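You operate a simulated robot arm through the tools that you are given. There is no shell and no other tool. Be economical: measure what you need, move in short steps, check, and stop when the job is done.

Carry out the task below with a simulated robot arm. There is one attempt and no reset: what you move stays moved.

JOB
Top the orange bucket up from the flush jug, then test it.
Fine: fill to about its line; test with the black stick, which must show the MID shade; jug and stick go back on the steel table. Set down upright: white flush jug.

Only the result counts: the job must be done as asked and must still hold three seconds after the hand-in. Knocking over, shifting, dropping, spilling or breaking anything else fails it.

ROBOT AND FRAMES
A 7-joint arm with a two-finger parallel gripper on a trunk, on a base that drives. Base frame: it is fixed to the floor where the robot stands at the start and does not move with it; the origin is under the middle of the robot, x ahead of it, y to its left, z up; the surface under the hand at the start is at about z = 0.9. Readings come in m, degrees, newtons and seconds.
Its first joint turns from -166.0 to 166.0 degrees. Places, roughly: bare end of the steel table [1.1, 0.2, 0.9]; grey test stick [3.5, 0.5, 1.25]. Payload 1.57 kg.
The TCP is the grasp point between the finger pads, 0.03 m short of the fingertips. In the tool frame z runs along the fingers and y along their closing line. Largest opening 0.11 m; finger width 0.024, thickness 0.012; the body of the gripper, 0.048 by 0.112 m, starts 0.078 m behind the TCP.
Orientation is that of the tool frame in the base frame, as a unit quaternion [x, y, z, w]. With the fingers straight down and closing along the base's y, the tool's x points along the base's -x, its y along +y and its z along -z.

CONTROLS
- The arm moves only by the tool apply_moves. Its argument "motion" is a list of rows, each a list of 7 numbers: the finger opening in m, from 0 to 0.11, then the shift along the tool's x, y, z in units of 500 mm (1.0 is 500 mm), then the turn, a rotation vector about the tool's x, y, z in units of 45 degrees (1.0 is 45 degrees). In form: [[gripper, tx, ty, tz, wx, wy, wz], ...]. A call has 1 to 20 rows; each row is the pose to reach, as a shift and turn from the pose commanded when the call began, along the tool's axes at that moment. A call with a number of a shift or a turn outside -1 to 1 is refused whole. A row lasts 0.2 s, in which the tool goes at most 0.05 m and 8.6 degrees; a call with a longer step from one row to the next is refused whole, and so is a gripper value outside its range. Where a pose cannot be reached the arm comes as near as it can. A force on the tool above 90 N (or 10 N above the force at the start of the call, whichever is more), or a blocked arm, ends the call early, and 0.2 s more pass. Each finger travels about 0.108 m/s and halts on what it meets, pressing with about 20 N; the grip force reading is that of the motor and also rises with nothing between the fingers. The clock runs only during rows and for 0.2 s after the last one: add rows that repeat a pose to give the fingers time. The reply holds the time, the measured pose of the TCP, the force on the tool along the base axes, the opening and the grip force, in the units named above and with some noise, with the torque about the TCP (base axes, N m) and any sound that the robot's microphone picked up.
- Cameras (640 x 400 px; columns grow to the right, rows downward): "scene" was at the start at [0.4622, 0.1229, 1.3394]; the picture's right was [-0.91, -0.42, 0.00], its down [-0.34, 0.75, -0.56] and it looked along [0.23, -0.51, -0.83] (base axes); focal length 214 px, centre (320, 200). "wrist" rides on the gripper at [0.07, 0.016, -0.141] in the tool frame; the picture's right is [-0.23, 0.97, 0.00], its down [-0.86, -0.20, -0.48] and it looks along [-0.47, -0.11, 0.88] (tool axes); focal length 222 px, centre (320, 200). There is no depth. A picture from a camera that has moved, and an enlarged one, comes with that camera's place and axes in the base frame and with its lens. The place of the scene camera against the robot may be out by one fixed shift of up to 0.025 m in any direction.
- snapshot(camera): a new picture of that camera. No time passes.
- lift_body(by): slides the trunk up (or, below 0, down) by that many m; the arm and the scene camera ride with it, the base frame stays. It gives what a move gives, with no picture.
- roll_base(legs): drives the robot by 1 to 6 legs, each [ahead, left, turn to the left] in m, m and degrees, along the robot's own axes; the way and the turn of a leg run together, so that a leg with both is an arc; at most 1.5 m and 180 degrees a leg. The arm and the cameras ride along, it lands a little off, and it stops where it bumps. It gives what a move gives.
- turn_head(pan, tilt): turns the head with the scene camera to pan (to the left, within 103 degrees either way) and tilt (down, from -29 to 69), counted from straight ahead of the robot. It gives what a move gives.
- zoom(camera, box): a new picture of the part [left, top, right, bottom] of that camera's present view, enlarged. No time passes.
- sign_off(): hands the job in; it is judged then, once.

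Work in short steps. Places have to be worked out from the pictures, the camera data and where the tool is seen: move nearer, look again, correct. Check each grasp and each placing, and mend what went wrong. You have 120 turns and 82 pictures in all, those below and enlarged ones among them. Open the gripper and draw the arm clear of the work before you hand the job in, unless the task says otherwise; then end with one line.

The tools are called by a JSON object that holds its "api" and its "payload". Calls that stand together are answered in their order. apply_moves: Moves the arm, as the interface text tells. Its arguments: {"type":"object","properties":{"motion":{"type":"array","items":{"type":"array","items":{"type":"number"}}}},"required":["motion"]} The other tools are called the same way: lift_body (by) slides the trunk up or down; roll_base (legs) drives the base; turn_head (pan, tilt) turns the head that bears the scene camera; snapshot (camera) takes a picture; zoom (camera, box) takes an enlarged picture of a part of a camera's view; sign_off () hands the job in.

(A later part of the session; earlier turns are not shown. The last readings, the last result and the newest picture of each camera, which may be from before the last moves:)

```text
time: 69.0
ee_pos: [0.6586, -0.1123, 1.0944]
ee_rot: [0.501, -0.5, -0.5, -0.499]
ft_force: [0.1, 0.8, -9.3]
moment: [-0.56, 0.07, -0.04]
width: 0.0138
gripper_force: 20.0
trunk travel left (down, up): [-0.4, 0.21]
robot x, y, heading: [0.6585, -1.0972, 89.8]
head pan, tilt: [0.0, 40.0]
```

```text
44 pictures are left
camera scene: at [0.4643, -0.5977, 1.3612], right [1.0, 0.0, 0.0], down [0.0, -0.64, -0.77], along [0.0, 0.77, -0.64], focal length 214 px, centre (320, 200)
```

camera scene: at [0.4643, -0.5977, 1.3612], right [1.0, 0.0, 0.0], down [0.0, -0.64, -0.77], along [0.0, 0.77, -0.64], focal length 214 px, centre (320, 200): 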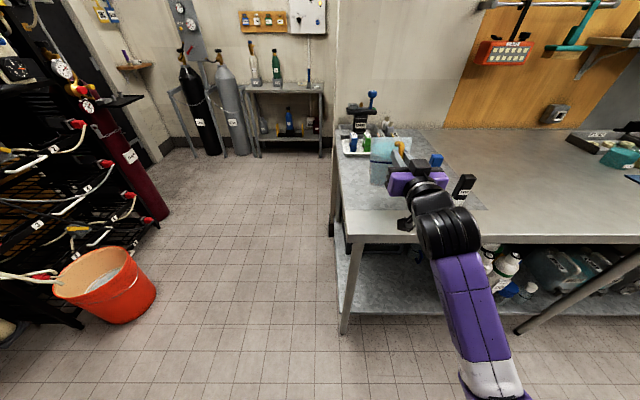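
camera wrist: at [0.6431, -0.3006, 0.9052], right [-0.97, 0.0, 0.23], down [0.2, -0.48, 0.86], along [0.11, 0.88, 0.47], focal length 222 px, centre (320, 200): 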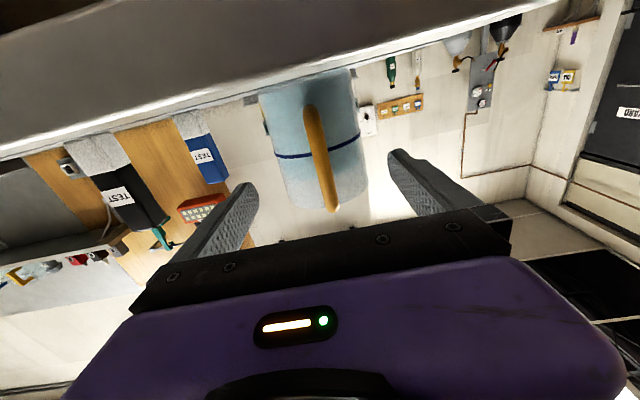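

The grip holds steady. I back off from the table, turn to face the bucket diagonally (heading ≈145°, away from the hoses), and stop short of it.

{"api": "roll_base", "payload": {"legs": [[-0.45, 0, 0], [0, 0, 55], [0, -0.51, 0], [0.62, 0, 0]]}}

{"api": "turn_head", "payload": {"pan": 0, "tilt": 45}}

{"api": "snapshot", "payload": {"camera": "scene"}}

```text
time: 79.8
ee_pos: [-0.3558, -0.2071, 1.0941]
ee_rot: [0.675, -0.212, -0.675, -0.212]
ft_force: [-0.3, -0.4, -9.5]
moment: [-0.25, -0.4, -0.01]
width: 0.0137
gripper_force: 19.9
trunk travel left (down, up): [-0.4, 0.21]
robot x, y, heading: [0.4509, -0.7716, 145.2]
head pan, tilt: [0.0, 40.0]
```

```text
time: 80.5
ee_pos: [-0.3563, -0.207, 1.0942]
ee_rot: [0.675, -0.212, -0.674, -0.212]
ft_force: [0.2, 0.2, -7.9]
moment: [-0.28, -0.46, -0.02]
width: 0.0136
gripper_force: 20.2
trunk travel left (down, up): [-0.4, 0.21]
robot x, y, heading: [0.452, -0.773, 145.2]
head pan, tilt: [0.0, 45.0]
```

```text
43 pictures are left
camera scene: at [-0.0741, -0.6564, 1.354], right [0.57, 0.82, 0.0], down [0.58, -0.4, -0.71], along [-0.58, 0.4, -0.71], focal length 214 px, centre (320, 200)
```

scene: 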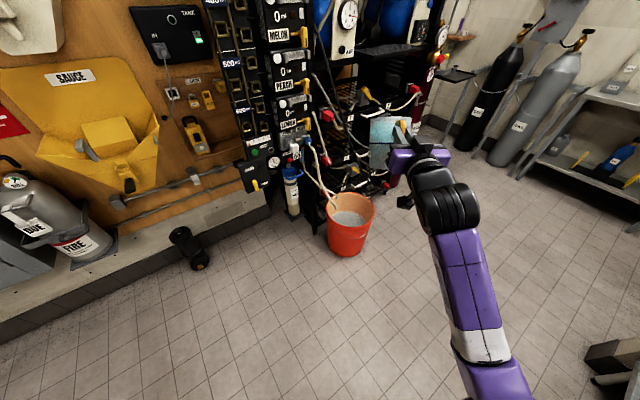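

The jug is level; bucket centre ≈ (-0.70, 0.02), rim z≈0.34. I lower the trunk 0.4 m, then drive 0.28 m ahead to bring the lip over the bucket.

{"api": "lift_body", "payload": {"by": -0.4}}

{"api": "roll_base", "payload": {"legs": [[0.27, 0.01, 0]]}}

{"api": "turn_head", "payload": {"pan": 0, "tilt": 45}}

{"api": "snapshot", "payload": {"camera": "scene"}}

```text
time: 84.3
ee_pos: [-0.3553, -0.2084, 0.6942]
ee_rot: [0.675, -0.213, -0.674, -0.212]
ft_force: [0.0, 0.3, -9.1]
moment: [-0.27, -0.41, 0.01]
width: 0.0137
gripper_force: 20.0
trunk travel left (down, up): [0.0, 0.61]
robot x, y, heading: [0.453, -0.7687, 145.3]
head pan, tilt: [0.0, 45.0]
```

```text
time: 86.2
ee_pos: [-0.5847, -0.0635, 0.6939]
ee_rot: [0.676, -0.211, -0.674, -0.21]
ft_force: [0.1, 0.4, -9.3]
moment: [-0.24, -0.45, 0.0]
width: 0.0135
gripper_force: 20.4
trunk travel left (down, up): [0.0, 0.61]
robot x, y, heading: [0.2225, -0.6245, 145.3]
head pan, tilt: [0.0, 45.0]
```

```text
time: 86.8
ee_pos: [-0.5859, -0.065, 0.6946]
ee_rot: [0.676, -0.212, -0.674, -0.211]
ft_force: [-0.6, 0.1, -8.8]
moment: [-0.26, -0.43, 0.0]
width: 0.0134
gripper_force: 19.1
trunk travel left (down, up): [0.0, 0.61]
robot x, y, heading: [0.2264, -0.6288, 145.2]
head pan, tilt: [0.0, 45.0]
```

```text
42 pictures are left
camera scene: at [-0.302, -0.5125, 0.954], right [0.57, 0.82, 0.0], down [0.58, -0.4, -0.71], along [-0.58, 0.4, -0.71], focal length 214 px, centre (320, 200)
```

scene: 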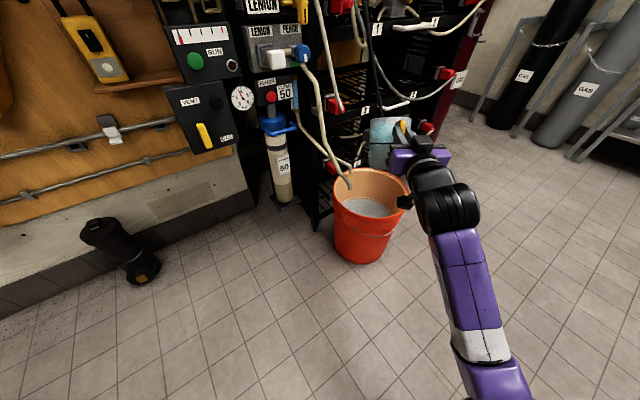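

TCP is ~0.16 m short of the bucket centre in line with it, so the lip will pour ~0.03 m before centre. I lower the jug to z≈0.52.

{"api": "apply_moves", "payload": {"motion": [[0, 0.06, 0, 0, 0, 0, 0], [0, 0.12, 0, 0, 0, 0, 0], [0, 0.18, 0, 0, 0, 0, 0], [0, 0.24, 0, 0, 0, 0, 0], [0, 0.3, 0, 0, 0, 0, 0], [0, 0.35, 0, 0, 0, 0, 0], [0, 0.35, 0, 0, 0, 0, 0]]}}

{"api": "zoom", "payload": {"camera": "scene", "box": [290, 100, 490, 270]}}

```text
time: 88.4
ee_pos: [-0.5832, -0.0638, 0.519]
ee_rot: [0.675, -0.212, -0.674, -0.212]
ft_force: [-0.5, 0.1, -9.4]
moment: [-0.23, -0.4, -0.02]
width: 0.0137
gripper_force: 19.6
trunk travel left (down, up): [0.0, 0.61]
robot x, y, heading: [0.2254, -0.6274, 145.3]
head pan, tilt: [0.0, 45.0]
```

```text
2.35 times, centred on (390, 185) of scene
camera zoom: at [-0.302, -0.5125, 0.954], right [0.57, 0.82, 0.0], down [0.58, -0.4, -0.71], along [-0.58, 0.4, -0.71], focal length 505 px, centre (155, 235)
```

zoom: 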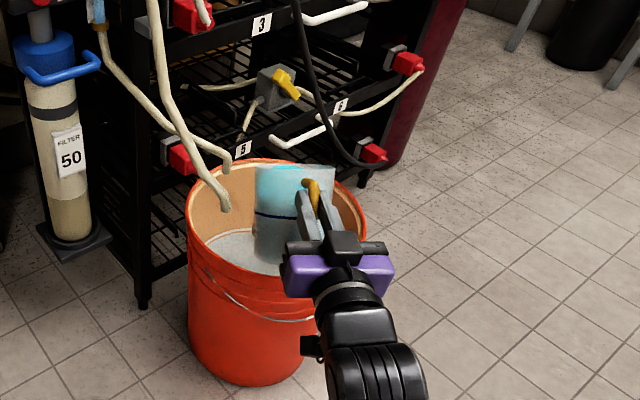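

Line-up is good. I tilt the jug 45° slowly, watching the weight.

{"api": "apply_moves", "payload": {"motion": [[0, 0, 0, 0, 0, 0.1, 0], [0, 0, 0, 0, 0, 0.2, 0], [0, 0, 0, 0, 0, 0.3, 0], [0, 0, 0, 0, 0, 0.4, 0], [0, 0, 0, 0, 0, 0.5, 0], [0, 0, 0, 0, 0, 0.6, 0], [0, 0, 0, 0, 0, 0.7, 0], [0, 0, 0, 0, 0, 0.8, 0], [0, 0, 0, 0, 0, 0.9, 0], [0, 0, 0, 0, 0, 1, 0], [0, 0, 0, 0, 0, 1, 0], [0, 0, 0, 0, 0, 1, 0]]}}

{"api": "zoom", "payload": {"camera": "scene", "box": [290, 100, 490, 270]}}

```text
time: 91.0
ee_pos: [-0.5851, -0.0632, 0.5189]
ee_rot: [0.882, -0.275, -0.365, -0.114]
ft_force: [-2.2, 0.9, 2.4]
moment: [0.2, 0.42, 0.03]
width: 0.0135
gripper_force: 19.8
trunk travel left (down, up): [0.0, 0.61]
robot x, y, heading: [0.2216, -0.625, 145.2]
head pan, tilt: [0.0, 45.0]
```

```text
2.35 times, centred on (390, 185) of scene
camera zoom: at [-0.3018, -0.5127, 0.9542], right [0.57, 0.82, 0.0], down [0.58, -0.4, -0.71], along [-0.58, 0.4, -0.71], focal length 505 px, centre (155, 235)
```

zoom: 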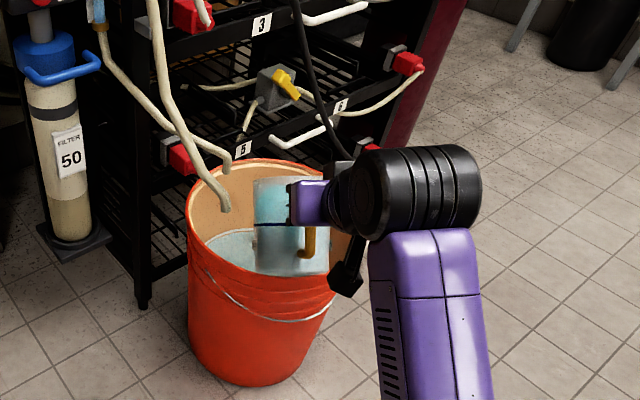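

The force flipped to +2.4 N up, so something is supporting the jug. I look with the wrist camera before moving on.

{"api": "snapshot", "payload": {"camera": "wrist"}}

{"api": "zoom", "payload": {"camera": "scene", "box": [340, 150, 420, 220]}}

```text
39 pictures are left
camera wrist: at [-0.4704, -0.1627, 0.5703], right [-0.69, -0.71, 0.16], down [-0.11, 0.32, 0.94], along [-0.72, 0.63, -0.29], focal length 222 px, centre (320, 200)
```

wrist: 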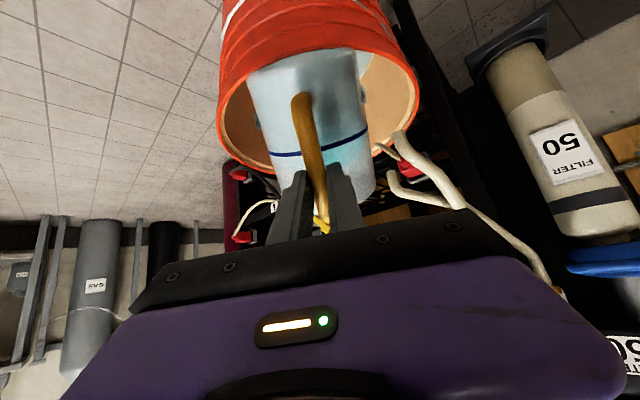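

```text
5.71 times, centred on (380, 185) of scene
camera zoom: at [-0.3018, -0.5127, 0.9542], right [0.57, 0.82, 0.0], down [0.58, -0.4, -0.71], along [-0.58, 0.4, -0.71], focal length 1226 px, centre (-23, 286)
```

zoom: 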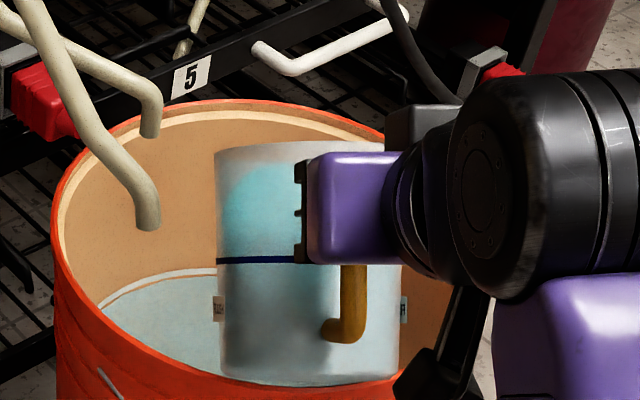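

The jug's side leans on the bucket's near rim, so the rim is a little higher/further than I judged. I raise the jug 8 cm straight up, then shift 3 cm forward.

{"api": "apply_moves", "payload": {"motion": [[0, -0.03, 0, -0.03, 0, 0, 0], [0, -0.06, 0, -0.06, 0, 0, 0], [0, -0.09, 0, -0.09, 0, 0, 0], [0, -0.12, 0, -0.12, 0, 0, 0], [0, -0.142, 0, -0.098, 0, 0, 0], [0, -0.163, 0, -0.077, 0, 0, 0], [0, -0.163, 0, -0.077, 0, 0, 0]]}}

{"api": "zoom", "payload": {"camera": "scene", "box": [310, 110, 470, 260]}}

```text
time: 92.6
ee_pos: [-0.6104, -0.0466, 0.6035]
ee_rot: [0.882, -0.276, -0.365, -0.114]
ft_force: [0.0, 0.7, -7.4]
moment: [-0.17, -0.23, 0.01]
width: 0.0135
gripper_force: 20.3
trunk travel left (down, up): [0.0, 0.61]
robot x, y, heading: [0.2242, -0.6271, 145.1]
head pan, tilt: [0.0, 45.0]
```

```text
2.67 times, centred on (390, 185) of scene
camera zoom: at [-0.302, -0.5126, 0.954], right [0.57, 0.82, 0.0], down [0.58, -0.4, -0.71], along [-0.58, 0.4, -0.71], focal length 572 px, centre (133, 240)
```

zoom: 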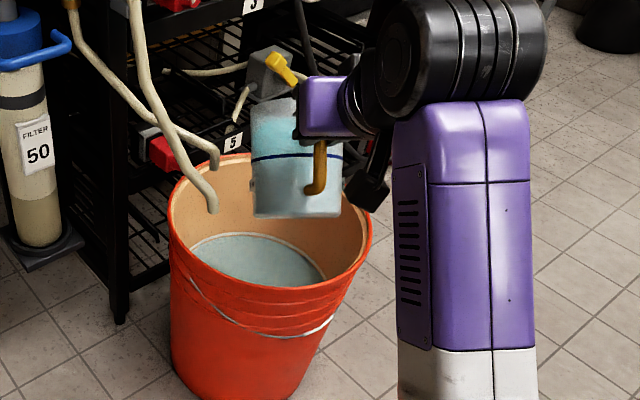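

The jug is clear and the bucket stands; about 0.17 kg went in. I zoom to judge the level against the white ring.

{"api": "zoom", "payload": {"camera": "scene", "box": [350, 150, 420, 220]}}

```text
5.71 times, centred on (385, 185) of scene
camera zoom: at [-0.302, -0.5126, 0.954], right [0.57, 0.82, 0.0], down [0.58, -0.4, -0.71], along [-0.58, 0.4, -0.71], focal length 1226 px, centre (-51, 286)
```

zoom: 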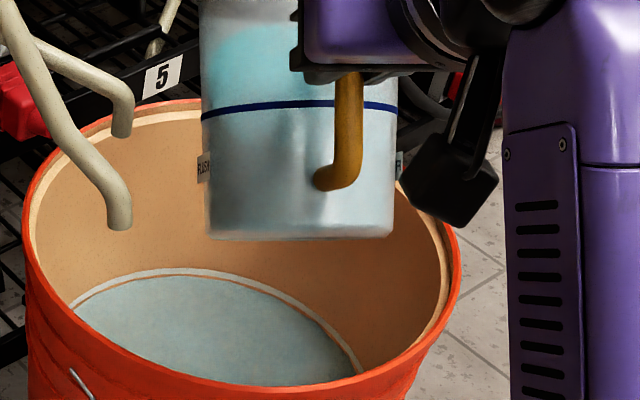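

The level now sits a few mm below the white ring. I tilt about 8° more for roughly 100 ml and check again.

{"api": "apply_moves", "payload": {"motion": [[0, 0, 0, 0, 0, 0.06, 0], [0, 0, 0, 0, 0, 0.12, 0], [0, 0, 0, 0, 0, 0.18, 0], [0, 0, 0, 0, 0, 0.18, 0], [0, 0, 0, 0, 0, 0.18, 0], [0, 0, 0, 0, 0, 0.18, 0], [0, 0, 0, 0, 0, 0.18, 0], [0, 0, 0, 0, 0, 0.18, 0]]}}

{"api": "zoom", "payload": {"camera": "scene", "box": [350, 165, 420, 225]}}

```text
time: 94.4
ee_pos: [-0.6098, -0.0454, 0.6042]
ee_rot: [0.906, -0.283, -0.302, -0.094]
ft_force: [0.5, -0.4, -6.3]
moment: [-0.11, -0.14, -0.01]
width: 0.0139
gripper_force: 19.8
trunk travel left (down, up): [0.0, 0.61]
robot x, y, heading: [0.2252, -0.6252, 145.3]
head pan, tilt: [0.0, 45.0]
```

```text
6.67 times, centred on (385, 195) of scene
camera zoom: at [-0.3019, -0.5126, 0.954], right [0.57, 0.82, 0.0], down [0.58, -0.4, -0.71], along [-0.58, 0.4, -0.71], focal length 1430 px, centre (-113, 233)
```

zoom: 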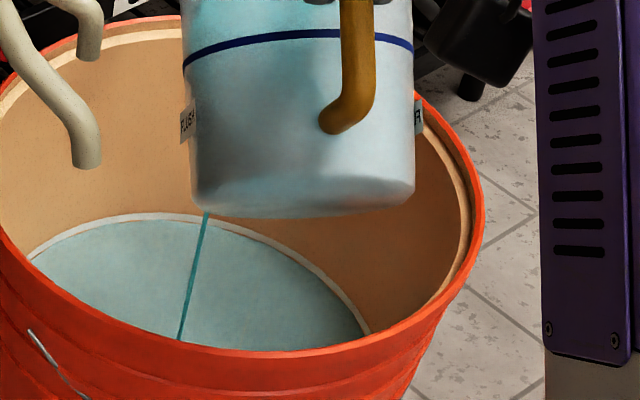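

The liquid now touches the white line, with a stream still running. I tilt back at once.

{"api": "apply_moves", "payload": {"motion": [[0, 0, 0, 0, 0, -0.18, 0], [0, 0, 0, 0, 0, -0.36, 0], [0, 0, 0, 0, 0, -0.54, 0], [0, 0, 0, 0, 0, -0.7, 0], [0, 0, 0, 0, 0, -0.86, 0], [0, 0, 0, 0, 0, -1, 0], [0, 0, 0, 0, 0, -1, 0], [0, 0, 0, 0, 0, -1, 0]]}}

{"api": "zoom", "payload": {"camera": "scene", "box": [350, 165, 420, 225]}}

```text
time: 96.2
ee_pos: [-0.6106, -0.0474, 0.6037]
ee_rot: [0.721, -0.226, -0.625, -0.196]
ft_force: [0.1, -0.7, -6.5]
moment: [-0.31, -0.45, 0.0]
width: 0.0139
gripper_force: 19.7
trunk travel left (down, up): [0.0, 0.61]
robot x, y, heading: [0.2253, -0.6241, 145.3]
head pan, tilt: [0.0, 45.0]
```

```text
6.67 times, centred on (385, 195) of scene
camera zoom: at [-0.3019, -0.5126, 0.954], right [0.57, 0.82, 0.0], down [0.58, -0.4, -0.71], along [-0.58, 0.4, -0.71], focal length 1430 px, centre (-113, 233)
```

zoom: 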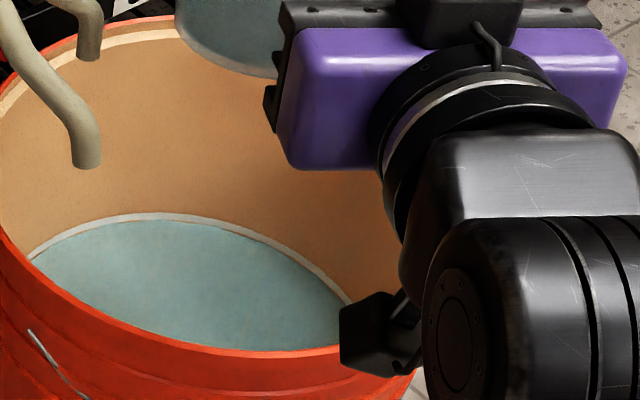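

I level the jug fully and take one close-up of the waterline.

{"api": "apply_moves", "payload": {"motion": [[0, 0, 0, 0, 0, -0.09, 0], [0, 0, 0, 0, 0, -0.18, 0], [0, 0, 0, 0, 0, -0.18, 0]]}}

{"api": "zoom", "payload": {"camera": "scene", "box": [352, 190, 384, 210]}}

```text
time: 97.0
ee_pos: [-0.6102, -0.047, 0.6039]
ee_rot: [0.675, -0.211, -0.675, -0.21]
ft_force: [-0.3, 0.3, -6.1]
moment: [-0.33, -0.44, 0.01]
width: 0.0139
gripper_force: 19.9
trunk travel left (down, up): [0.0, 0.61]
robot x, y, heading: [0.2246, -0.6262, 145.3]
head pan, tilt: [0.0, 45.0]
```

```text
16.00 times, centred on (368, 200) of scene
camera zoom: at [-0.3019, -0.5126, 0.954], right [0.57, 0.82, 0.0], down [0.58, -0.4, -0.71], along [-0.58, 0.4, -0.71], focal length 3432 px, centre (-448, 200)
```

zoom: 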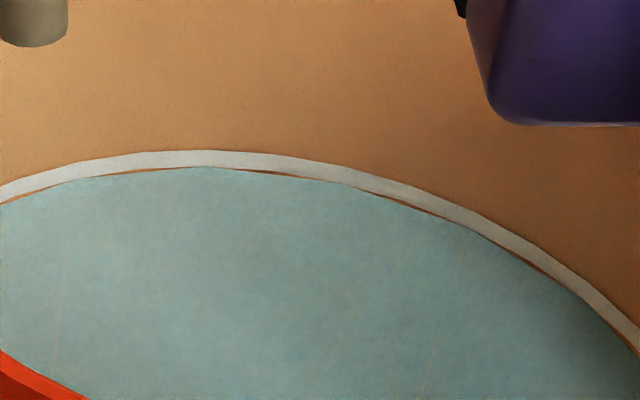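

The surface just meets the ring's lower edge. I add a small splash (~80 ml) to bring it to the ring's middle: tilt to ~54°, brief hold, and back.

{"api": "apply_moves", "payload": {"motion": [[0, 0, 0, 0, 0, 0.19, 0], [0, 0, 0, 0, 0, 0.38, 0], [0, 0, 0, 0, 0, 0.57, 0], [0, 0, 0, 0, 0, 0.76, 0], [0, 0, 0, 0, 0, 0.95, 0], [0, 0, 0, 0, 0, 1, 0]]}}

{"api": "apply_moves", "payload": {"motion": [[0, 0, 0, 0, 0, 0.1, 0], [0, 0, 0, 0, 0, 0.2, 0], [0, 0, 0, 0, 0, 0.22, 0], [0, 0, 0, 0, 0, 0.22, 0], [0, 0, 0, 0, 0, 0.22, 0], [0, 0, 0, 0, 0, 0.04, 0], [0, 0, 0, 0, 0, -0.14, 0], [0, 0, 0, 0, 0, -0.32, 0], [0, 0, 0, 0, 0, -0.5, 0], [0, 0, 0, 0, 0, -0.68, 0], [0, 0, 0, 0, 0, -0.86, 0], [0, 0, 0, 0, 0, -1, 0], [0, 0, 0, 0, 0, -1, 0]]}}

{"api": "zoom", "payload": {"camera": "scene", "box": [352, 190, 384, 210]}}

```text
time: 98.4
ee_pos: [-0.6099, -0.0481, 0.6045]
ee_rot: [0.883, -0.275, -0.364, -0.113]
ft_force: [-0.3, 0.0, -6.2]
moment: [-0.09, -0.17, -0.01]
width: 0.0137
gripper_force: 20.2
trunk travel left (down, up): [0.0, 0.61]
robot x, y, heading: [0.224, -0.6264, 145.2]
head pan, tilt: [0.0, 45.0]
```

```text
time: 101.2
ee_pos: [-0.6098, -0.0475, 0.604]
ee_rot: [0.676, -0.211, -0.674, -0.211]
ft_force: [-0.5, -0.1, -5.3]
moment: [-0.26, -0.38, -0.01]
width: 0.0137
gripper_force: 20.1
trunk travel left (down, up): [0.0, 0.61]
robot x, y, heading: [0.2258, -0.6271, 145.3]
head pan, tilt: [0.0, 45.0]
```

```text
16.00 times, centred on (368, 200) of scene
camera zoom: at [-0.3019, -0.5126, 0.954], right [0.57, 0.82, 0.0], down [0.58, -0.4, -0.71], along [-0.58, 0.4, -0.71], focal length 3432 px, centre (-448, 200)
```

zoom: 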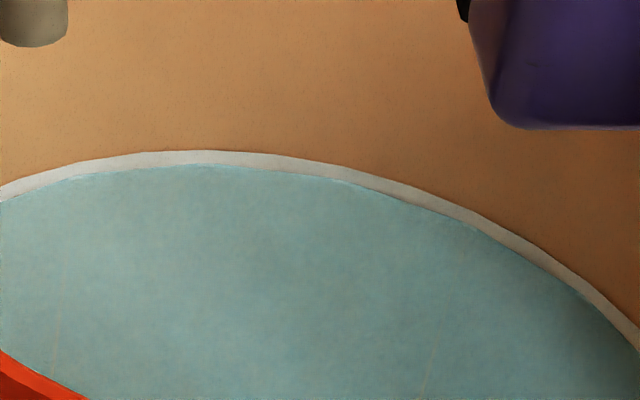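

The surface is now on the ring. I back away from the bucket, raise the trunk, and return to the table side.

{"api": "roll_base", "payload": {"legs": [[-0.5, 0, 0]]}}

{"api": "lift_body", "payload": {"by": 0.5}}

{"api": "roll_base", "payload": {"legs": [[-0.37, 0, 0], [0, 0.51, 0], [0, 0, -55.3]]}}

```text
time: 104.2
ee_pos: [-0.1999, -0.3322, 0.6029]
ee_rot: [0.675, -0.211, -0.675, -0.21]
ft_force: [0.1, 0.5, -5.6]
moment: [-0.26, -0.42, 0.0]
width: 0.0134
gripper_force: 20.3
trunk travel left (down, up): [0.0, 0.61]
robot x, y, heading: [0.6322, -0.9065, 145.1]
head pan, tilt: [0.0, 45.0]
```

```text
refused: 0.5 is not a number from -0.4 to 0.4
```

```text
time: 111.7
ee_pos: [0.6796, -0.5276, 0.6036]
ee_rot: [-0.497, 0.505, 0.495, 0.503]
ft_force: [0.4, -0.3, -6.2]
moment: [-0.46, 0.01, 0.03]
width: 0.0138
gripper_force: 20.0
trunk travel left (down, up): [0.0, 0.61]
robot x, y, heading: [0.6668, -1.5422, 89.1]
head pan, tilt: [0.0, 45.0]
```

The lift was refused (limit 0.4 m) but the way was clear. I raise now in two steps, then drive ahead to put the jug over its place.

{"api": "lift_body", "payload": {"by": 0.4}}

{"api": "lift_body", "payload": {"by": 0.1}}

{"api": "roll_base", "payload": {"legs": [[0.41, 0.025, 0.9]]}}

{"api": "snapshot", "payload": {"camera": "scene"}}

```text
time: 115.5
ee_pos: [0.6792, -0.5255, 1.0025]
ee_rot: [-0.498, 0.504, 0.496, 0.502]
ft_force: [0.2, -0.2, -6.0]
moment: [-0.46, -0.01, -0.02]
width: 0.0137
gripper_force: 20.6
trunk travel left (down, up): [-0.4, 0.21]
robot x, y, heading: [0.6648, -1.5444, 89.1]
head pan, tilt: [0.0, 45.0]
```

```text
time: 116.8
ee_pos: [0.6792, -0.5277, 1.1037]
ee_rot: [-0.498, 0.504, 0.496, 0.502]
ft_force: [0.2, 0.2, -7.1]
moment: [-0.45, 0.0, 0.01]
width: 0.0137
gripper_force: 19.8
trunk travel left (down, up): [-0.5, 0.11]
robot x, y, heading: [0.661, -1.5431, 89.1]
head pan, tilt: [0.0, 45.0]
```

```text
time: 119.3
ee_pos: [0.6351, -0.1265, 1.1035]
ee_rot: [0.502, -0.499, -0.501, -0.498]
ft_force: [-0.2, -0.1, -4.3]
moment: [-0.51, -0.02, -0.01]
width: 0.0137
gripper_force: 19.9
trunk travel left (down, up): [-0.5, 0.11]
robot x, y, heading: [0.641, -1.1452, 90.5]
head pan, tilt: [0.0, 45.0]
```

```text
31 pictures are left
camera scene: at [0.4432, -0.646, 1.4541], right [1.0, 0.01, 0.0], down [0.0, -0.71, -0.71], along [0.0, 0.71, -0.71], focal length 214 px, centre (320, 200)
```

scene: 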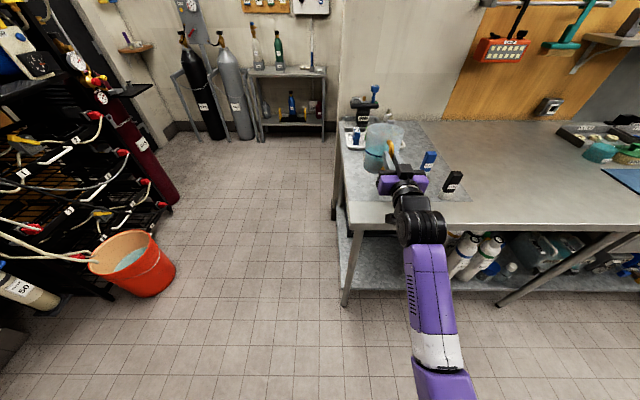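

I zoom to check whether the jug still sits square in the grip.

{"api": "zoom", "payload": {"camera": "wrist", "box": [220, 0, 440, 240]}}

{"api": "zoom", "payload": {"camera": "scene", "box": [340, 100, 460, 220]}}

```text
1.67 times, centred on (330, 120) of wrist
camera zoom: at [0.6203, -0.2675, 1.0341], right [-0.97, 0.0, 0.23], down [0.2, -0.48, 0.86], along [0.1, 0.88, 0.46], focal length 370 px, centre (303, 333)
```

zoom: 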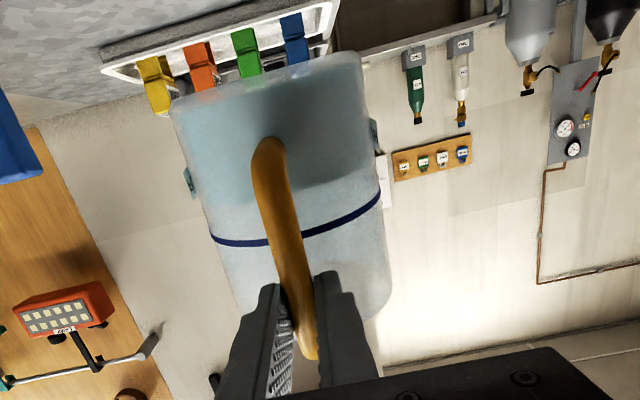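

```text
3.33 times, centred on (400, 160) of scene
camera zoom: at [0.4432, -0.646, 1.4541], right [1.0, 0.01, 0.0], down [0.0, -0.71, -0.71], along [0.0, 0.71, -0.71], focal length 715 px, centre (53, 333)
```

zoom: 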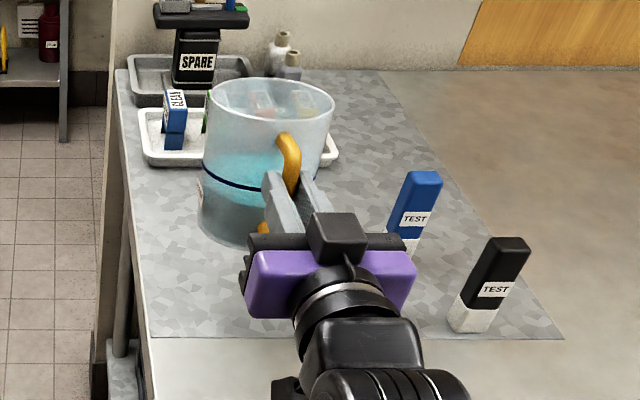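

The bar slid ~17 mm in the grip but the jug is near upright. I lower to about 1 cm above contact, shifting 2 cm inward from the table end.

{"api": "apply_moves", "payload": {"motion": [[0, 0.05, -0.02, 0, 0, 0, 0], [0, 0.1, -0.04, 0, 0, 0, 0], [0, 0.15, -0.04, 0, 0, 0, 0], [0, 0.185, -0.04, 0, 0, 0, 0], [0, 0.2, -0.04, 0, 0, 0, 0], [0, 0.2, -0.04, 0, 0, 0, 0]]}}

{"api": "snapshot", "payload": {"camera": "wrist"}}

```text
time: 120.7
ee_pos: [0.655, -0.1262, 1.0055]
ee_rot: [-0.5, 0.499, 0.501, 0.499]
ft_force: [0.2, -0.5, 1.1]
moment: [0.29, 0.01, -0.02]
width: 0.0133
gripper_force: 19.7
trunk travel left (down, up): [-0.5, 0.11]
robot x, y, heading: [0.6417, -1.1406, 90.3]
head pan, tilt: [0.0, 45.0]
```

```text
28 pictures are left
camera wrist: at [0.6402, -0.2672, 0.9359], right [-0.97, -0.01, 0.23], down [0.2, -0.48, 0.85], along [0.1, 0.88, 0.47], focal length 222 px, centre (320, 200)
```

wrist: 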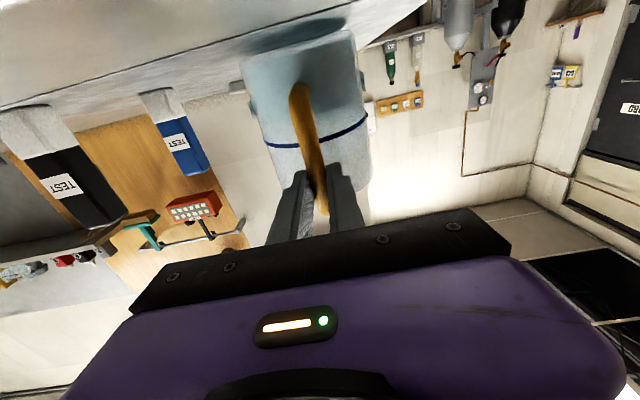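

The far edge of the base touched first: the jug is pitched nose-down in the grip by roughly 10–12°. I rotate the hand up 12° to level it and look.

{"api": "apply_moves", "payload": {"motion": [[0, -0.01, 0, 0, 0, -0.13, 0], [0, -0.01, 0, 0, 0, -0.27, 0], [0, -0.01, 0, 0, 0, -0.27, 0]]}}

{"api": "turn_head", "payload": {"pan": 30, "tilt": 30}}

{"api": "snapshot", "payload": {"camera": "scene"}}

{"api": "zoom", "payload": {"camera": "wrist", "box": [210, 0, 410, 220]}}

```text
time: 121.5
ee_pos: [0.6554, -0.1265, 1.0082]
ee_rot: [-0.446, 0.444, 0.551, 0.549]
ft_force: [-0.2, 0.1, -5.7]
moment: [-0.5, -0.02, -0.01]
width: 0.0136
gripper_force: 19.8
trunk travel left (down, up): [-0.5, 0.11]
robot x, y, heading: [0.6405, -1.1406, 90.2]
head pan, tilt: [0.0, 45.0]
```

```text
time: 122.5
ee_pos: [0.6548, -0.1257, 1.0091]
ee_rot: [-0.446, 0.444, 0.551, 0.548]
ft_force: [-0.4, 0.3, -4.8]
moment: [-0.5, -0.01, 0.02]
width: 0.014
gripper_force: 20.0
trunk travel left (down, up): [-0.5, 0.11]
robot x, y, heading: [0.6434, -1.1424, 90.1]
head pan, tilt: [30.0, 30.0]
```

```text
27 pictures are left
camera scene: at [0.398, -0.6492, 1.4766], right [0.86, 0.5, 0.0], down [0.25, -0.43, -0.87], along [-0.44, 0.75, -0.5], focal length 214 px, centre (320, 200)
```

scene: 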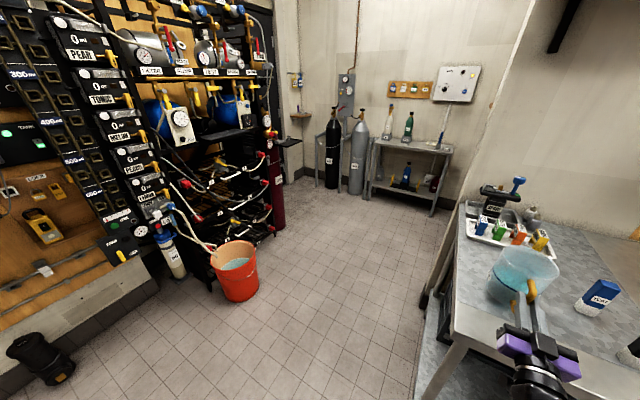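

```text
1.82 times, centred on (310, 110) of wrist
camera zoom: at [0.64, -0.2496, 0.9105], right [-0.97, -0.05, 0.22], down [0.2, -0.64, 0.74], along [0.1, 0.76, 0.64], focal length 404 px, centre (338, 364)
```

zoom: 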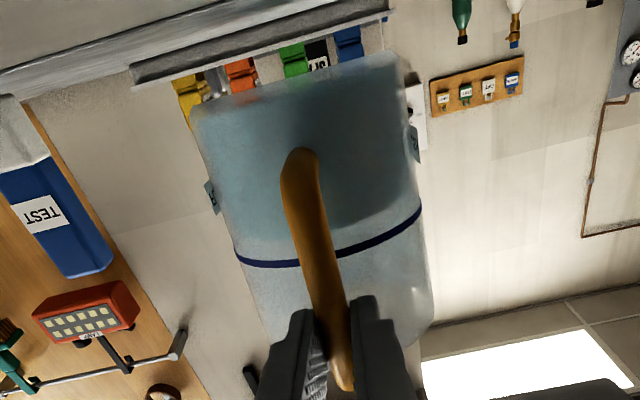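

The base now looks parallel to the table. I lower straight down in small steps and watch the load transfer.

{"api": "apply_moves", "payload": {"motion": [[0, 0.0098, 0, -0.002, 0, 0, 0], [0, 0.0196, 0, -0.004, 0, 0, 0], [0, 0.0245, 0, -0.005, 0, 0, 0], [0, 0.0245, 0, -0.005, 0, 0, 0]]}}

```text
time: 123.5
ee_pos: [0.6556, -0.125, 0.9953]
ee_rot: [-0.446, 0.443, 0.552, 0.548]
ft_force: [0.1, 0.3, -6.4]
moment: [-0.5, 0.04, 0.03]
width: 0.0133
gripper_force: 19.8
trunk travel left (down, up): [-0.5, 0.11]
robot x, y, heading: [0.6376, -1.1422, 90.5]
head pan, tilt: [30.0, 30.0]
```

Still fully hanging; I go down in 2 mm steps.

{"api": "apply_moves", "payload": {"motion": [[0, 0.004, 0, -0.0008, 0, 0, 0], [0, 0.008, 0, -0.0016, 0, 0, 0], [0, 0.012, 0, -0.0025, 0, 0, 0], [0, 0.012, 0, -0.0025, 0, 0, 0]]}}

{"api": "apply_moves", "payload": {"motion": [[0, 0.003, 0, -0.0006, 0, 0, 0], [0, 0.006, 0, -0.0012, 0, 0, 0], [0, 0.006, 0, -0.0012, 0, 0, 0]]}}

```text
time: 124.5
ee_pos: [0.6551, -0.1256, 0.9903]
ee_rot: [-0.446, 0.444, 0.551, 0.548]
ft_force: [0.0, 0.8, -6.3]
moment: [-0.51, 0.01, 0.02]
width: 0.0135
gripper_force: 19.9
trunk travel left (down, up): [-0.5, 0.11]
robot x, y, heading: [0.6412, -1.1415, 90.4]
head pan, tilt: [30.0, 30.0]
```

```text
time: 125.3
ee_pos: [0.6553, -0.1259, 0.9852]
ee_rot: [-0.446, 0.444, 0.551, 0.548]
ft_force: [0.0, -0.4, -5.8]
moment: [-0.52, -0.02, 0.03]
width: 0.0137
gripper_force: 20.1
trunk travel left (down, up): [-0.5, 0.11]
robot x, y, heading: [0.639, -1.141, 90.1]
head pan, tilt: [30.0, 30.0]
```

{"api": "apply_moves", "payload": {"motion": [[0, 0.004, 0, -0.0008, 0, 0, 0], [0, 0.008, 0, -0.0016, 0, 0, 0], [0, 0.008, 0, -0.0016, 0, 0, 0]]}}

{"api": "apply_moves", "payload": {"motion": [[0, 0.003, 0, -0.0006, 0, 0, 0], [0, 0.006, 0, -0.0012, 0, 0, 0], [0, 0.006, 0, -0.0012, 0, 0, 0]]}}

```text
time: 126.1
ee_pos: [0.6558, -0.125, 0.9831]
ee_rot: [-0.445, 0.443, 0.552, 0.549]
ft_force: [-1.5, -0.4, 1.2]
moment: [-0.11, 0.04, 0.04]
width: 0.0135
gripper_force: 19.8
trunk travel left (down, up): [-0.5, 0.11]
robot x, y, heading: [0.64, -1.1405, 90.3]
head pan, tilt: [30.0, 30.0]
```

```text
time: 126.9
ee_pos: [0.6545, -0.1276, 0.9819]
ee_rot: [-0.445, 0.442, 0.552, 0.549]
ft_force: [-1.0, -4.2, 14.1]
moment: [0.44, 0.04, 0.01]
width: 0.0136
gripper_force: 20.1
trunk travel left (down, up): [-0.5, 0.11]
robot x, y, heading: [0.6415, -1.1394, 90.6]
head pan, tilt: [30.0, 30.0]
```

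The base is down flat (load lever near the jug's centre). I relieve the 14 N press by ~2 mm, then open the fingers.

{"api": "apply_moves", "payload": {"motion": [[0, -0.004, 0, 0.0008, 0, 0, 0], [0, -0.005, 0, 0.001, 0, 0, 0], [0.02, -0.005, 0, 0.001, 0, 0, 0], [0.04, -0.005, 0, 0.001, 0, 0, 0], [0.07, -0.005, 0, 0.001, 0, 0, 0], [0.1, -0.005, 0, 0.001, 0, 0, 0], [0.1, -0.005, 0, 0.001, 0, 0, 0]]}}

{"api": "snapshot", "payload": {"camera": "wrist"}}

```text
time: 128.5
ee_pos: [0.655, -0.1261, 0.9807]
ee_rot: [-0.447, 0.444, 0.551, 0.548]
ft_force: [0.3, 0.5, -0.1]
moment: [-0.01, -0.03, 0.04]
width: 0.1
gripper_force: 0.0
trunk travel left (down, up): [-0.5, 0.11]
robot x, y, heading: [0.6365, -1.144, 90.4]
head pan, tilt: [30.0, 30.0]
```

```text
25 pictures are left
camera wrist: at [0.6405, -0.2496, 0.8845], right [-0.97, -0.05, 0.22], down [0.2, -0.64, 0.74], along [0.1, 0.76, 0.64], focal length 222 px, centre (320, 200)
```

wrist: 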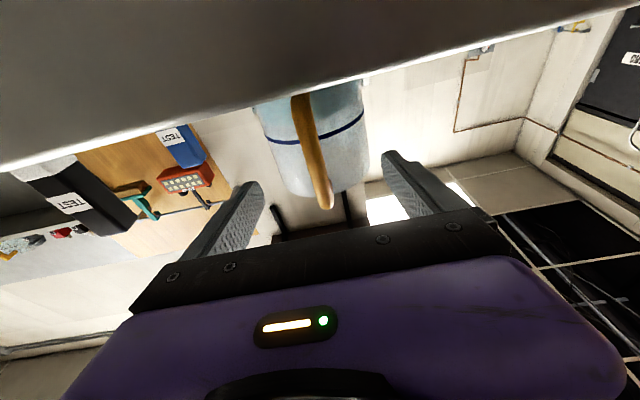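

The jug stands upright, released. I back off 0.25 m and swing the tool back to pointing down, retracting and rising.

{"api": "roll_base", "payload": {"legs": [[-0.25, 0, 0]]}}

{"api": "apply_moves", "payload": {"motion": [[0.1, -0.05, 0, -0.05, 0, 0.167, 0], [0.1, -0.1, 0, -0.1, 0, 0.333, 0], [0.1, -0.15, 0, -0.15, 0, 0.5, 0], [0.1, -0.2, 0, -0.2, 0, 0.667, 0], [0.1, -0.25, 0, -0.25, 0, 0.833, 0], [0.1, -0.3, 0, -0.3, 0, 1, 0]]}}

{"api": "apply_moves", "payload": {"motion": [[0.1, 0, 0, 0, 0, 0.18, 0], [0.1, 0, 0, 0, 0, 0.36, 0], [0.1, 0, 0, 0, 0, 0.54, 0], [0.1, 0, 0, 0, 0, 0.72, 0], [0.1, 0, 0, 0, 0, 0.9, 0], [0.1, 0, 0, 0, 0, 1, 0], [0.1, 0, 0, 0, 0, 1, 0]]}}

{"api": "apply_moves", "payload": {"motion": [[0.1, 0, 0, 0, 0, 0.135, 0], [0.1, 0, 0, 0, 0, 0.27, 0], [0.1, 0, 0, 0, 0, 0.27, 0]]}}

```text
time: 130.3
ee_pos: [0.6555, -0.3738, 0.9815]
ee_rot: [-0.446, 0.443, 0.552, 0.548]
ft_force: [0.6, -0.2, -0.2]
moment: [0.02, -0.07, 0.01]
width: 0.1002
gripper_force: 0.1
trunk travel left (down, up): [-0.5, 0.11]
robot x, y, heading: [0.6409, -1.3873, 90.6]
head pan, tilt: [30.0, 30.0]
```

```text
time: 131.7
ee_pos: [0.6555, -0.5527, 1.0977]
ee_rot: [0.624, -0.619, -0.339, -0.336]
ft_force: [0.7, -0.2, 0.2]
moment: [0.03, 0.01, -0.01]
width: 0.0998
gripper_force: 0.0
trunk travel left (down, up): [-0.5, 0.11]
robot x, y, heading: [0.6399, -1.3889, 90.6]
head pan, tilt: [30.0, 30.0]
```

```text
time: 133.3
ee_pos: [0.6555, -0.5508, 1.0977]
ee_rot: [0.665, -0.66, -0.247, -0.245]
ft_force: [-0.2, 0.1, -0.5]
moment: [0.01, 0.01, 0.0]
width: 0.1002
gripper_force: 0.0
out of reach, approached as far as the arm can: row 3, 4, 5, 6, 7
trunk travel left (down, up): [-0.5, 0.11]
robot x, y, heading: [0.6441, -1.3898, 90.4]
head pan, tilt: [30.0, 30.0]
```

```text
time: 134.1
ee_pos: [0.6559, -0.5505, 1.0968]
ee_rot: [0.665, -0.661, -0.247, -0.245]
ft_force: [-0.7, -0.4, 0.9]
moment: [-0.01, -0.02, -0.01]
width: 0.1001
gripper_force: 0.1
out of reach, approached as far as the arm can: row 1, 2, 3
trunk travel left (down, up): [-0.5, 0.11]
robot x, y, heading: [0.6473, -1.3872, 90.6]
head pan, tilt: [30.0, 30.0]
```

The arm stalls 41° short of straight down here. I move inward and up toward the start-like pose to let it finish the turn.

{"api": "apply_moves", "payload": {"motion": [[0.1, 0.03, 0, -0.06, 0, 0, 0], [0.1, 0.06, 0, -0.12, 0, 0, 0], [0.1, 0.1, 0, -0.18, 0, 0, 0], [0.1, 0.14, 0, -0.24, 0, 0, 0], [0.1, 0.17, 0, -0.3, 0, 0, 0], [0.1, 0.2, 0, -0.36, 0, 0, 0], [0.1, 0.2, 0, -0.36, 0, 0, 0]]}}

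```text
time: 135.7
ee_pos: [0.6704, -0.6426, 1.1777]
ee_rot: [0.666, -0.66, -0.248, -0.245]
ft_force: [-0.3, -0.4, 0.6]
moment: [-0.01, -0.05, -0.03]
width: 0.1
gripper_force: 0.1
out of reach, approached as far as the arm can: row 3, 4, 5, 6, 7
trunk travel left (down, up): [-0.5, 0.11]
robot x, y, heading: [0.6435, -1.3879, 90.3]
head pan, tilt: [30.0, 30.0]
```

I try the remaining turn from this nearer pose.

{"api": "apply_moves", "payload": {"motion": [[0.1, 0, 0, 0, 0, 0.15, 0], [0.1, 0, 0, 0, 0, 0.3, 0], [0.1, 0, 0, 0, 0, 0.45, 0], [0.1, 0, 0, 0, 0, 0.6, 0], [0.1, 0, 0, 0, 0, 0.75, 0], [0.1, 0, 0, 0, 0, 0.9, 0], [0.1, 0, 0, 0, 0, 0.9, 0]]}}

{"api": "turn_head", "payload": {"pan": -20, "tilt": 35}}

{"api": "snapshot", "payload": {"camera": "scene"}}

```text
time: 137.3
ee_pos: [0.6689, -0.6445, 1.1778]
ee_rot: [0.71, -0.704, -0.002, -0.001]
ft_force: [-0.8, 0.6, -0.6]
moment: [-0.01, -0.01, -0.02]
width: 0.1002
gripper_force: 0.0
trunk travel left (down, up): [-0.5, 0.11]
robot x, y, heading: [0.6421, -1.3867, 90.6]
head pan, tilt: [30.0, 30.0]
```

```text
time: 138.4
ee_pos: [0.6681, -0.6448, 1.1774]
ee_rot: [0.711, -0.704, -0.002, -0.002]
ft_force: [0.5, 0.7, 0.5]
moment: [-0.01, -0.01, 0.03]
width: 0.0998
gripper_force: 0.1
trunk travel left (down, up): [-0.5, 0.11]
robot x, y, heading: [0.6412, -1.3889, 90.5]
head pan, tilt: [-20.0, 35.0]
```

```text
24 pictures are left
camera scene: at [0.4739, -0.8929, 1.469], right [0.94, -0.33, 0.0], down [-0.19, -0.54, -0.82], along [0.27, 0.77, -0.57], focal length 214 px, centre (320, 200)
```

scene: 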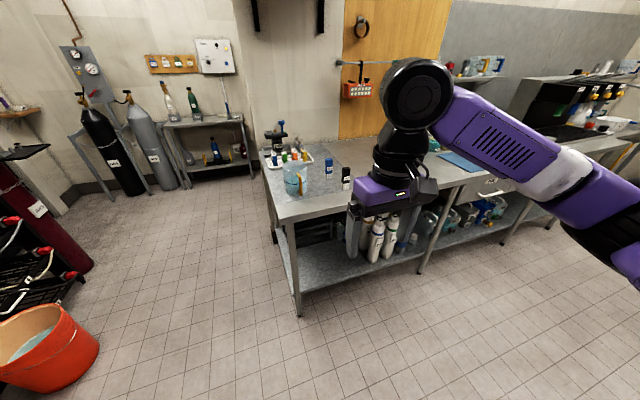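

Tool now points straight down. I drive right then ahead to bring the hand near the black stick at about (0.895, -0.09), and look with the wrist camera.

{"api": "roll_base", "payload": {"legs": [[0, -0.23, 0], [0.46, 0, 0]]}}

{"api": "snapshot", "payload": {"camera": "wrist"}}

```text
time: 142.5
ee_pos: [0.8958, -0.1891, 1.1771]
ee_rot: [0.709, -0.705, -0.002, -0.003]
ft_force: [-0.8, -0.6, 0.5]
moment: [0.03, 0.0, 0.0]
width: 0.0999
gripper_force: 0.1
trunk travel left (down, up): [-0.5, 0.11]
robot x, y, heading: [0.8673, -0.9341, 90.4]
head pan, tilt: [-20.0, 35.0]
```

```text
23 pictures are left
camera wrist: at [0.8814, -0.2589, 1.3184], right [-0.97, 0.22, 0.0], down [0.2, 0.85, 0.48], along [0.11, 0.47, -0.88], focal length 222 px, centre (320, 200)
```

wrist: 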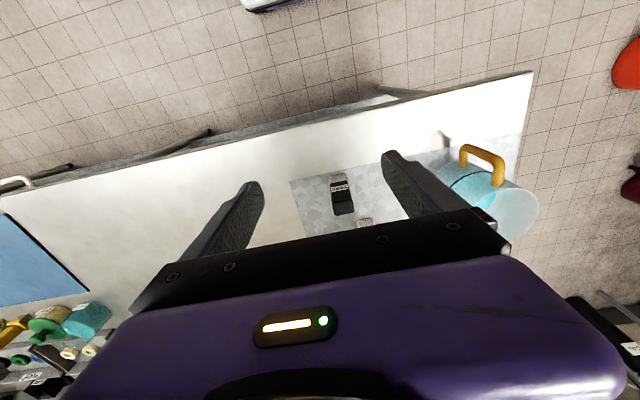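

Stick at ≈ (0.887, -0.078). I zoom to get its yaw.

{"api": "zoom", "payload": {"camera": "wrist", "box": [290, 150, 400, 240]}}

```text
4.44 times, centred on (345, 195) of wrist
camera zoom: at [0.8814, -0.2589, 1.3184], right [-0.97, 0.22, 0.0], down [0.2, 0.85, 0.48], along [0.11, 0.47, -0.88], focal length 987 px, centre (209, 222)
```

zoom: 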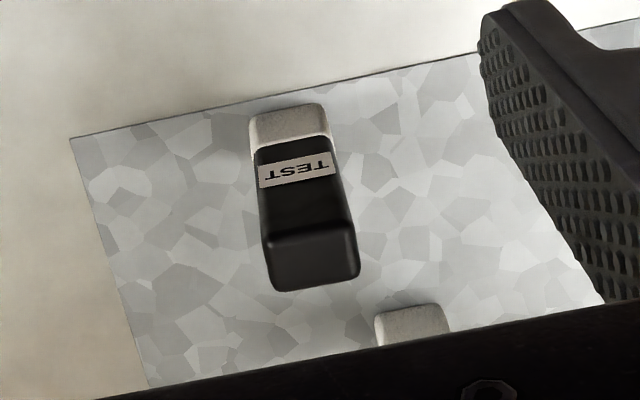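

The stick is square to the table. I move over it, then descend 0.14 m of the 0.18 m and look.

{"api": "apply_moves", "payload": {"motion": [[0.1, -0.08, 0.006, 0, 0, 0, 0], [0.1, -0.16, 0.012, 0, 0, 0, 0], [0.1, -0.224, 0.018, 0, 0, 0, 0], [0.1, -0.224, 0.018, 0.08, 0, 0, 0], [0.1, -0.224, 0.018, 0.16, 0, 0, 0], [0.1, -0.224, 0.018, 0.22, 0, 0, 0], [0.1, -0.224, 0.018, 0.22, 0, 0, 0]]}}

{"api": "snapshot", "payload": {"camera": "wrist"}}

```text
time: 144.1
ee_pos: [0.8881, -0.0772, 1.0674]
ee_rot: [0.709, -0.705, -0.002, -0.002]
ft_force: [-0.6, 0.1, -0.5]
moment: [-0.03, 0.02, 0.01]
width: 0.0998
gripper_force: 0.1
trunk travel left (down, up): [-0.5, 0.11]
robot x, y, heading: [0.8664, -0.9327, 90.5]
head pan, tilt: [-20.0, 35.0]
```

```text
21 pictures are left
camera wrist: at [0.8732, -0.1476, 1.2094], right [-0.98, 0.22, 0.0], down [0.19, 0.85, 0.48], along [0.11, 0.47, -0.88], focal length 222 px, centre (320, 200)
```

wrist: 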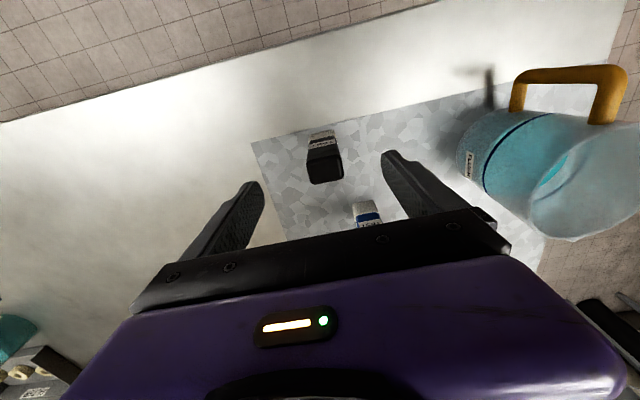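

Aligned. I descend to z≈0.995 and close on the stick's upper part.

{"api": "apply_moves", "payload": {"motion": [[0.1, -0.008, 0, 0.05, 0, 0, 0], [0.1, -0.008, 0, 0.1, 0, 0, 0], [0.1, -0.008, 0, 0.14, 0, 0, 0], [0.07, -0.008, 0, 0.14, 0, 0, 0], [0.04, -0.008, 0, 0.14, 0, 0, 0], [0.02, -0.008, 0, 0.14, 0, 0, 0], [0.0, -0.008, 0, 0.14, 0, 0, 0], [0.0, -0.008, 0, 0.14, 0, 0, 0]]}}

{"api": "apply_moves", "payload": {"motion": [[0, 0, 0, -0.06, 0, 0, 0], [0, 0, 0, -0.14, 0, 0, 0], [0, 0, 0, -0.22, 0, 0, 0], [0, 0, 0, -0.3, 0, 0, 0], [0, 0, 0, -0.34, 0, 0, 0]]}}

{"api": "snapshot", "payload": {"camera": "wrist"}}

```text
time: 145.9
ee_pos: [0.8876, -0.0728, 1.001]
ee_rot: [0.709, -0.705, -0.002, -0.002]
ft_force: [1.0, -0.6, 0.3]
moment: [0.02, 0.02, 0.0]
width: 0.0335
gripper_force: 20.1
trunk travel left (down, up): [-0.5, 0.11]
robot x, y, heading: [0.8711, -0.9321, 90.4]
head pan, tilt: [-20.0, 35.0]
```

```text
time: 147.1
ee_pos: [0.8871, -0.0706, 1.1699]
ee_rot: [0.709, -0.705, -0.001, -0.002]
ft_force: [0.7, 0.3, -0.6]
moment: [-0.06, -0.01, 0.02]
width: 0.0339
gripper_force: 20.3
trunk travel left (down, up): [-0.5, 0.11]
robot x, y, heading: [0.869, -0.9328, 90.4]
head pan, tilt: [-20.0, 35.0]
```

```text
20 pictures are left
camera wrist: at [0.8721, -0.1413, 1.3101], right [-0.98, 0.22, 0.0], down [0.19, 0.85, 0.48], along [0.11, 0.47, -0.88], focal length 222 px, centre (320, 200)
```

wrist: 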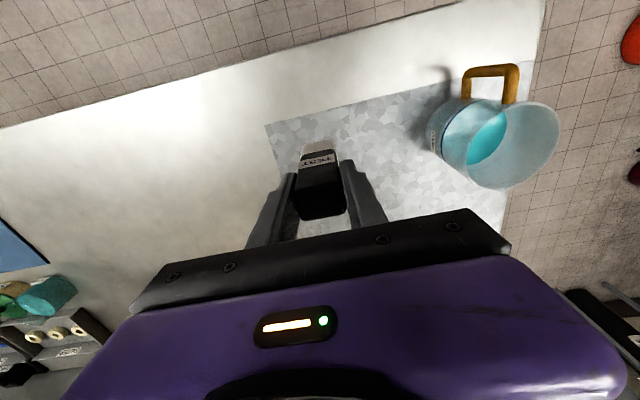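

The stick is held (bottom 0.10 m below the TCP). I drive back, turn to heading ≈145° and go toward the bucket, stopping short.

{"api": "roll_base", "payload": {"legs": [[-0.6, 0, 0], [0, 0, 55], [0, -0.38, 0], [0.95, 0, 0]]}}

{"api": "lift_body", "payload": {"by": -0.4}}

{"api": "lift_body", "payload": {"by": -0.1}}

{"api": "turn_head", "payload": {"pan": 0, "tilt": 40}}

{"api": "snapshot", "payload": {"camera": "scene"}}

```text
time: 159.5
ee_pos: [-0.3841, -0.1535, 1.1698]
ee_rot: [0.954, -0.299, -0.003, -0.001]
ft_force: [0.9, 0.2, -0.7]
moment: [-0.03, 0.02, -0.01]
width: 0.0335
gripper_force: 20.4
trunk travel left (down, up): [-0.5, 0.11]
robot x, y, heading: [0.3082, -0.6682, 145.2]
head pan, tilt: [-20.0, 35.0]
```

```text
time: 163.3
ee_pos: [-0.3837, -0.1549, 0.7695]
ee_rot: [0.954, -0.299, -0.003, -0.001]
ft_force: [0.0, 0.0, 0.0]
moment: [0.0, -0.03, 0.01]
width: 0.0338
gripper_force: 20.1
trunk travel left (down, up): [-0.1, 0.51]
robot x, y, heading: [0.3087, -0.6679, 145.0]
head pan, tilt: [-20.0, 35.0]
```

```text
time: 164.7
ee_pos: [-0.3836, -0.1529, 0.669]
ee_rot: [0.954, -0.301, -0.003, -0.001]
ft_force: [-0.7, 0.5, -1.4]
moment: [-0.03, 0.03, 0.02]
width: 0.0335
gripper_force: 19.1
trunk travel left (down, up): [0.0, 0.61]
robot x, y, heading: [0.31, -0.6681, 145.0]
head pan, tilt: [-20.0, 35.0]
```

```text
time: 165.5
ee_pos: [-0.3841, -0.1536, 0.6678]
ee_rot: [0.954, -0.3, -0.003, -0.002]
ft_force: [-0.4, 0.2, -1.2]
moment: [-0.01, -0.03, -0.02]
width: 0.0338
gripper_force: 20.0
trunk travel left (down, up): [0.0, 0.61]
robot x, y, heading: [0.3101, -0.6679, 145.1]
head pan, tilt: [0.0, 40.0]
```

```text
19 pictures are left
camera scene: at [-0.2193, -0.5508, 0.9614], right [0.57, 0.82, 0.0], down [0.53, -0.37, -0.77], along [-0.63, 0.44, -0.64], focal length 214 px, centre (320, 200)
```

scene: 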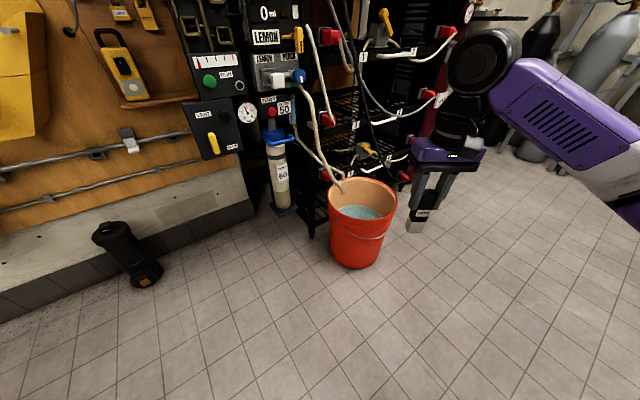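

Bucket centre ≈ (-0.70, 0.02). Before going over it, I test over free floor that the arm can reach low enough: retract 0.1 m and descend 0.40 m.

{"api": "apply_moves", "payload": {"motion": [[0, 0.1, 0, 0, 0, 0, 0], [0, 0.2, 0, 0, 0, 0, 0], [0, 0.2, 0, 0.1, 0, 0, 0], [0, 0.2, 0, 0.2, 0, 0, 0], [0, 0.2, 0, 0.3, 0, 0, 0], [0, 0.2, 0, 0.4, 0, 0, 0], [0, 0.2, 0, 0.5, 0, 0, 0], [0, 0.2, 0, 0.6, 0, 0, 0], [0, 0.2, 0, 0.7, 0, 0, 0], [0, 0.2, 0, 0.8, 0, 0, 0], [0, 0.2, 0, 0.8, 0, 0, 0]]}}

```text
time: 167.9
ee_pos: [-0.3012, -0.2109, 0.2676]
ee_rot: [0.954, -0.3, -0.002, -0.001]
ft_force: [-0.4, 0.2, -1.1]
moment: [0.05, 0.02, 0.0]
width: 0.0338
gripper_force: 19.6
trunk travel left (down, up): [0.0, 0.61]
robot x, y, heading: [0.311, -0.668, 145.2]
head pan, tilt: [0.0, 40.0]
```

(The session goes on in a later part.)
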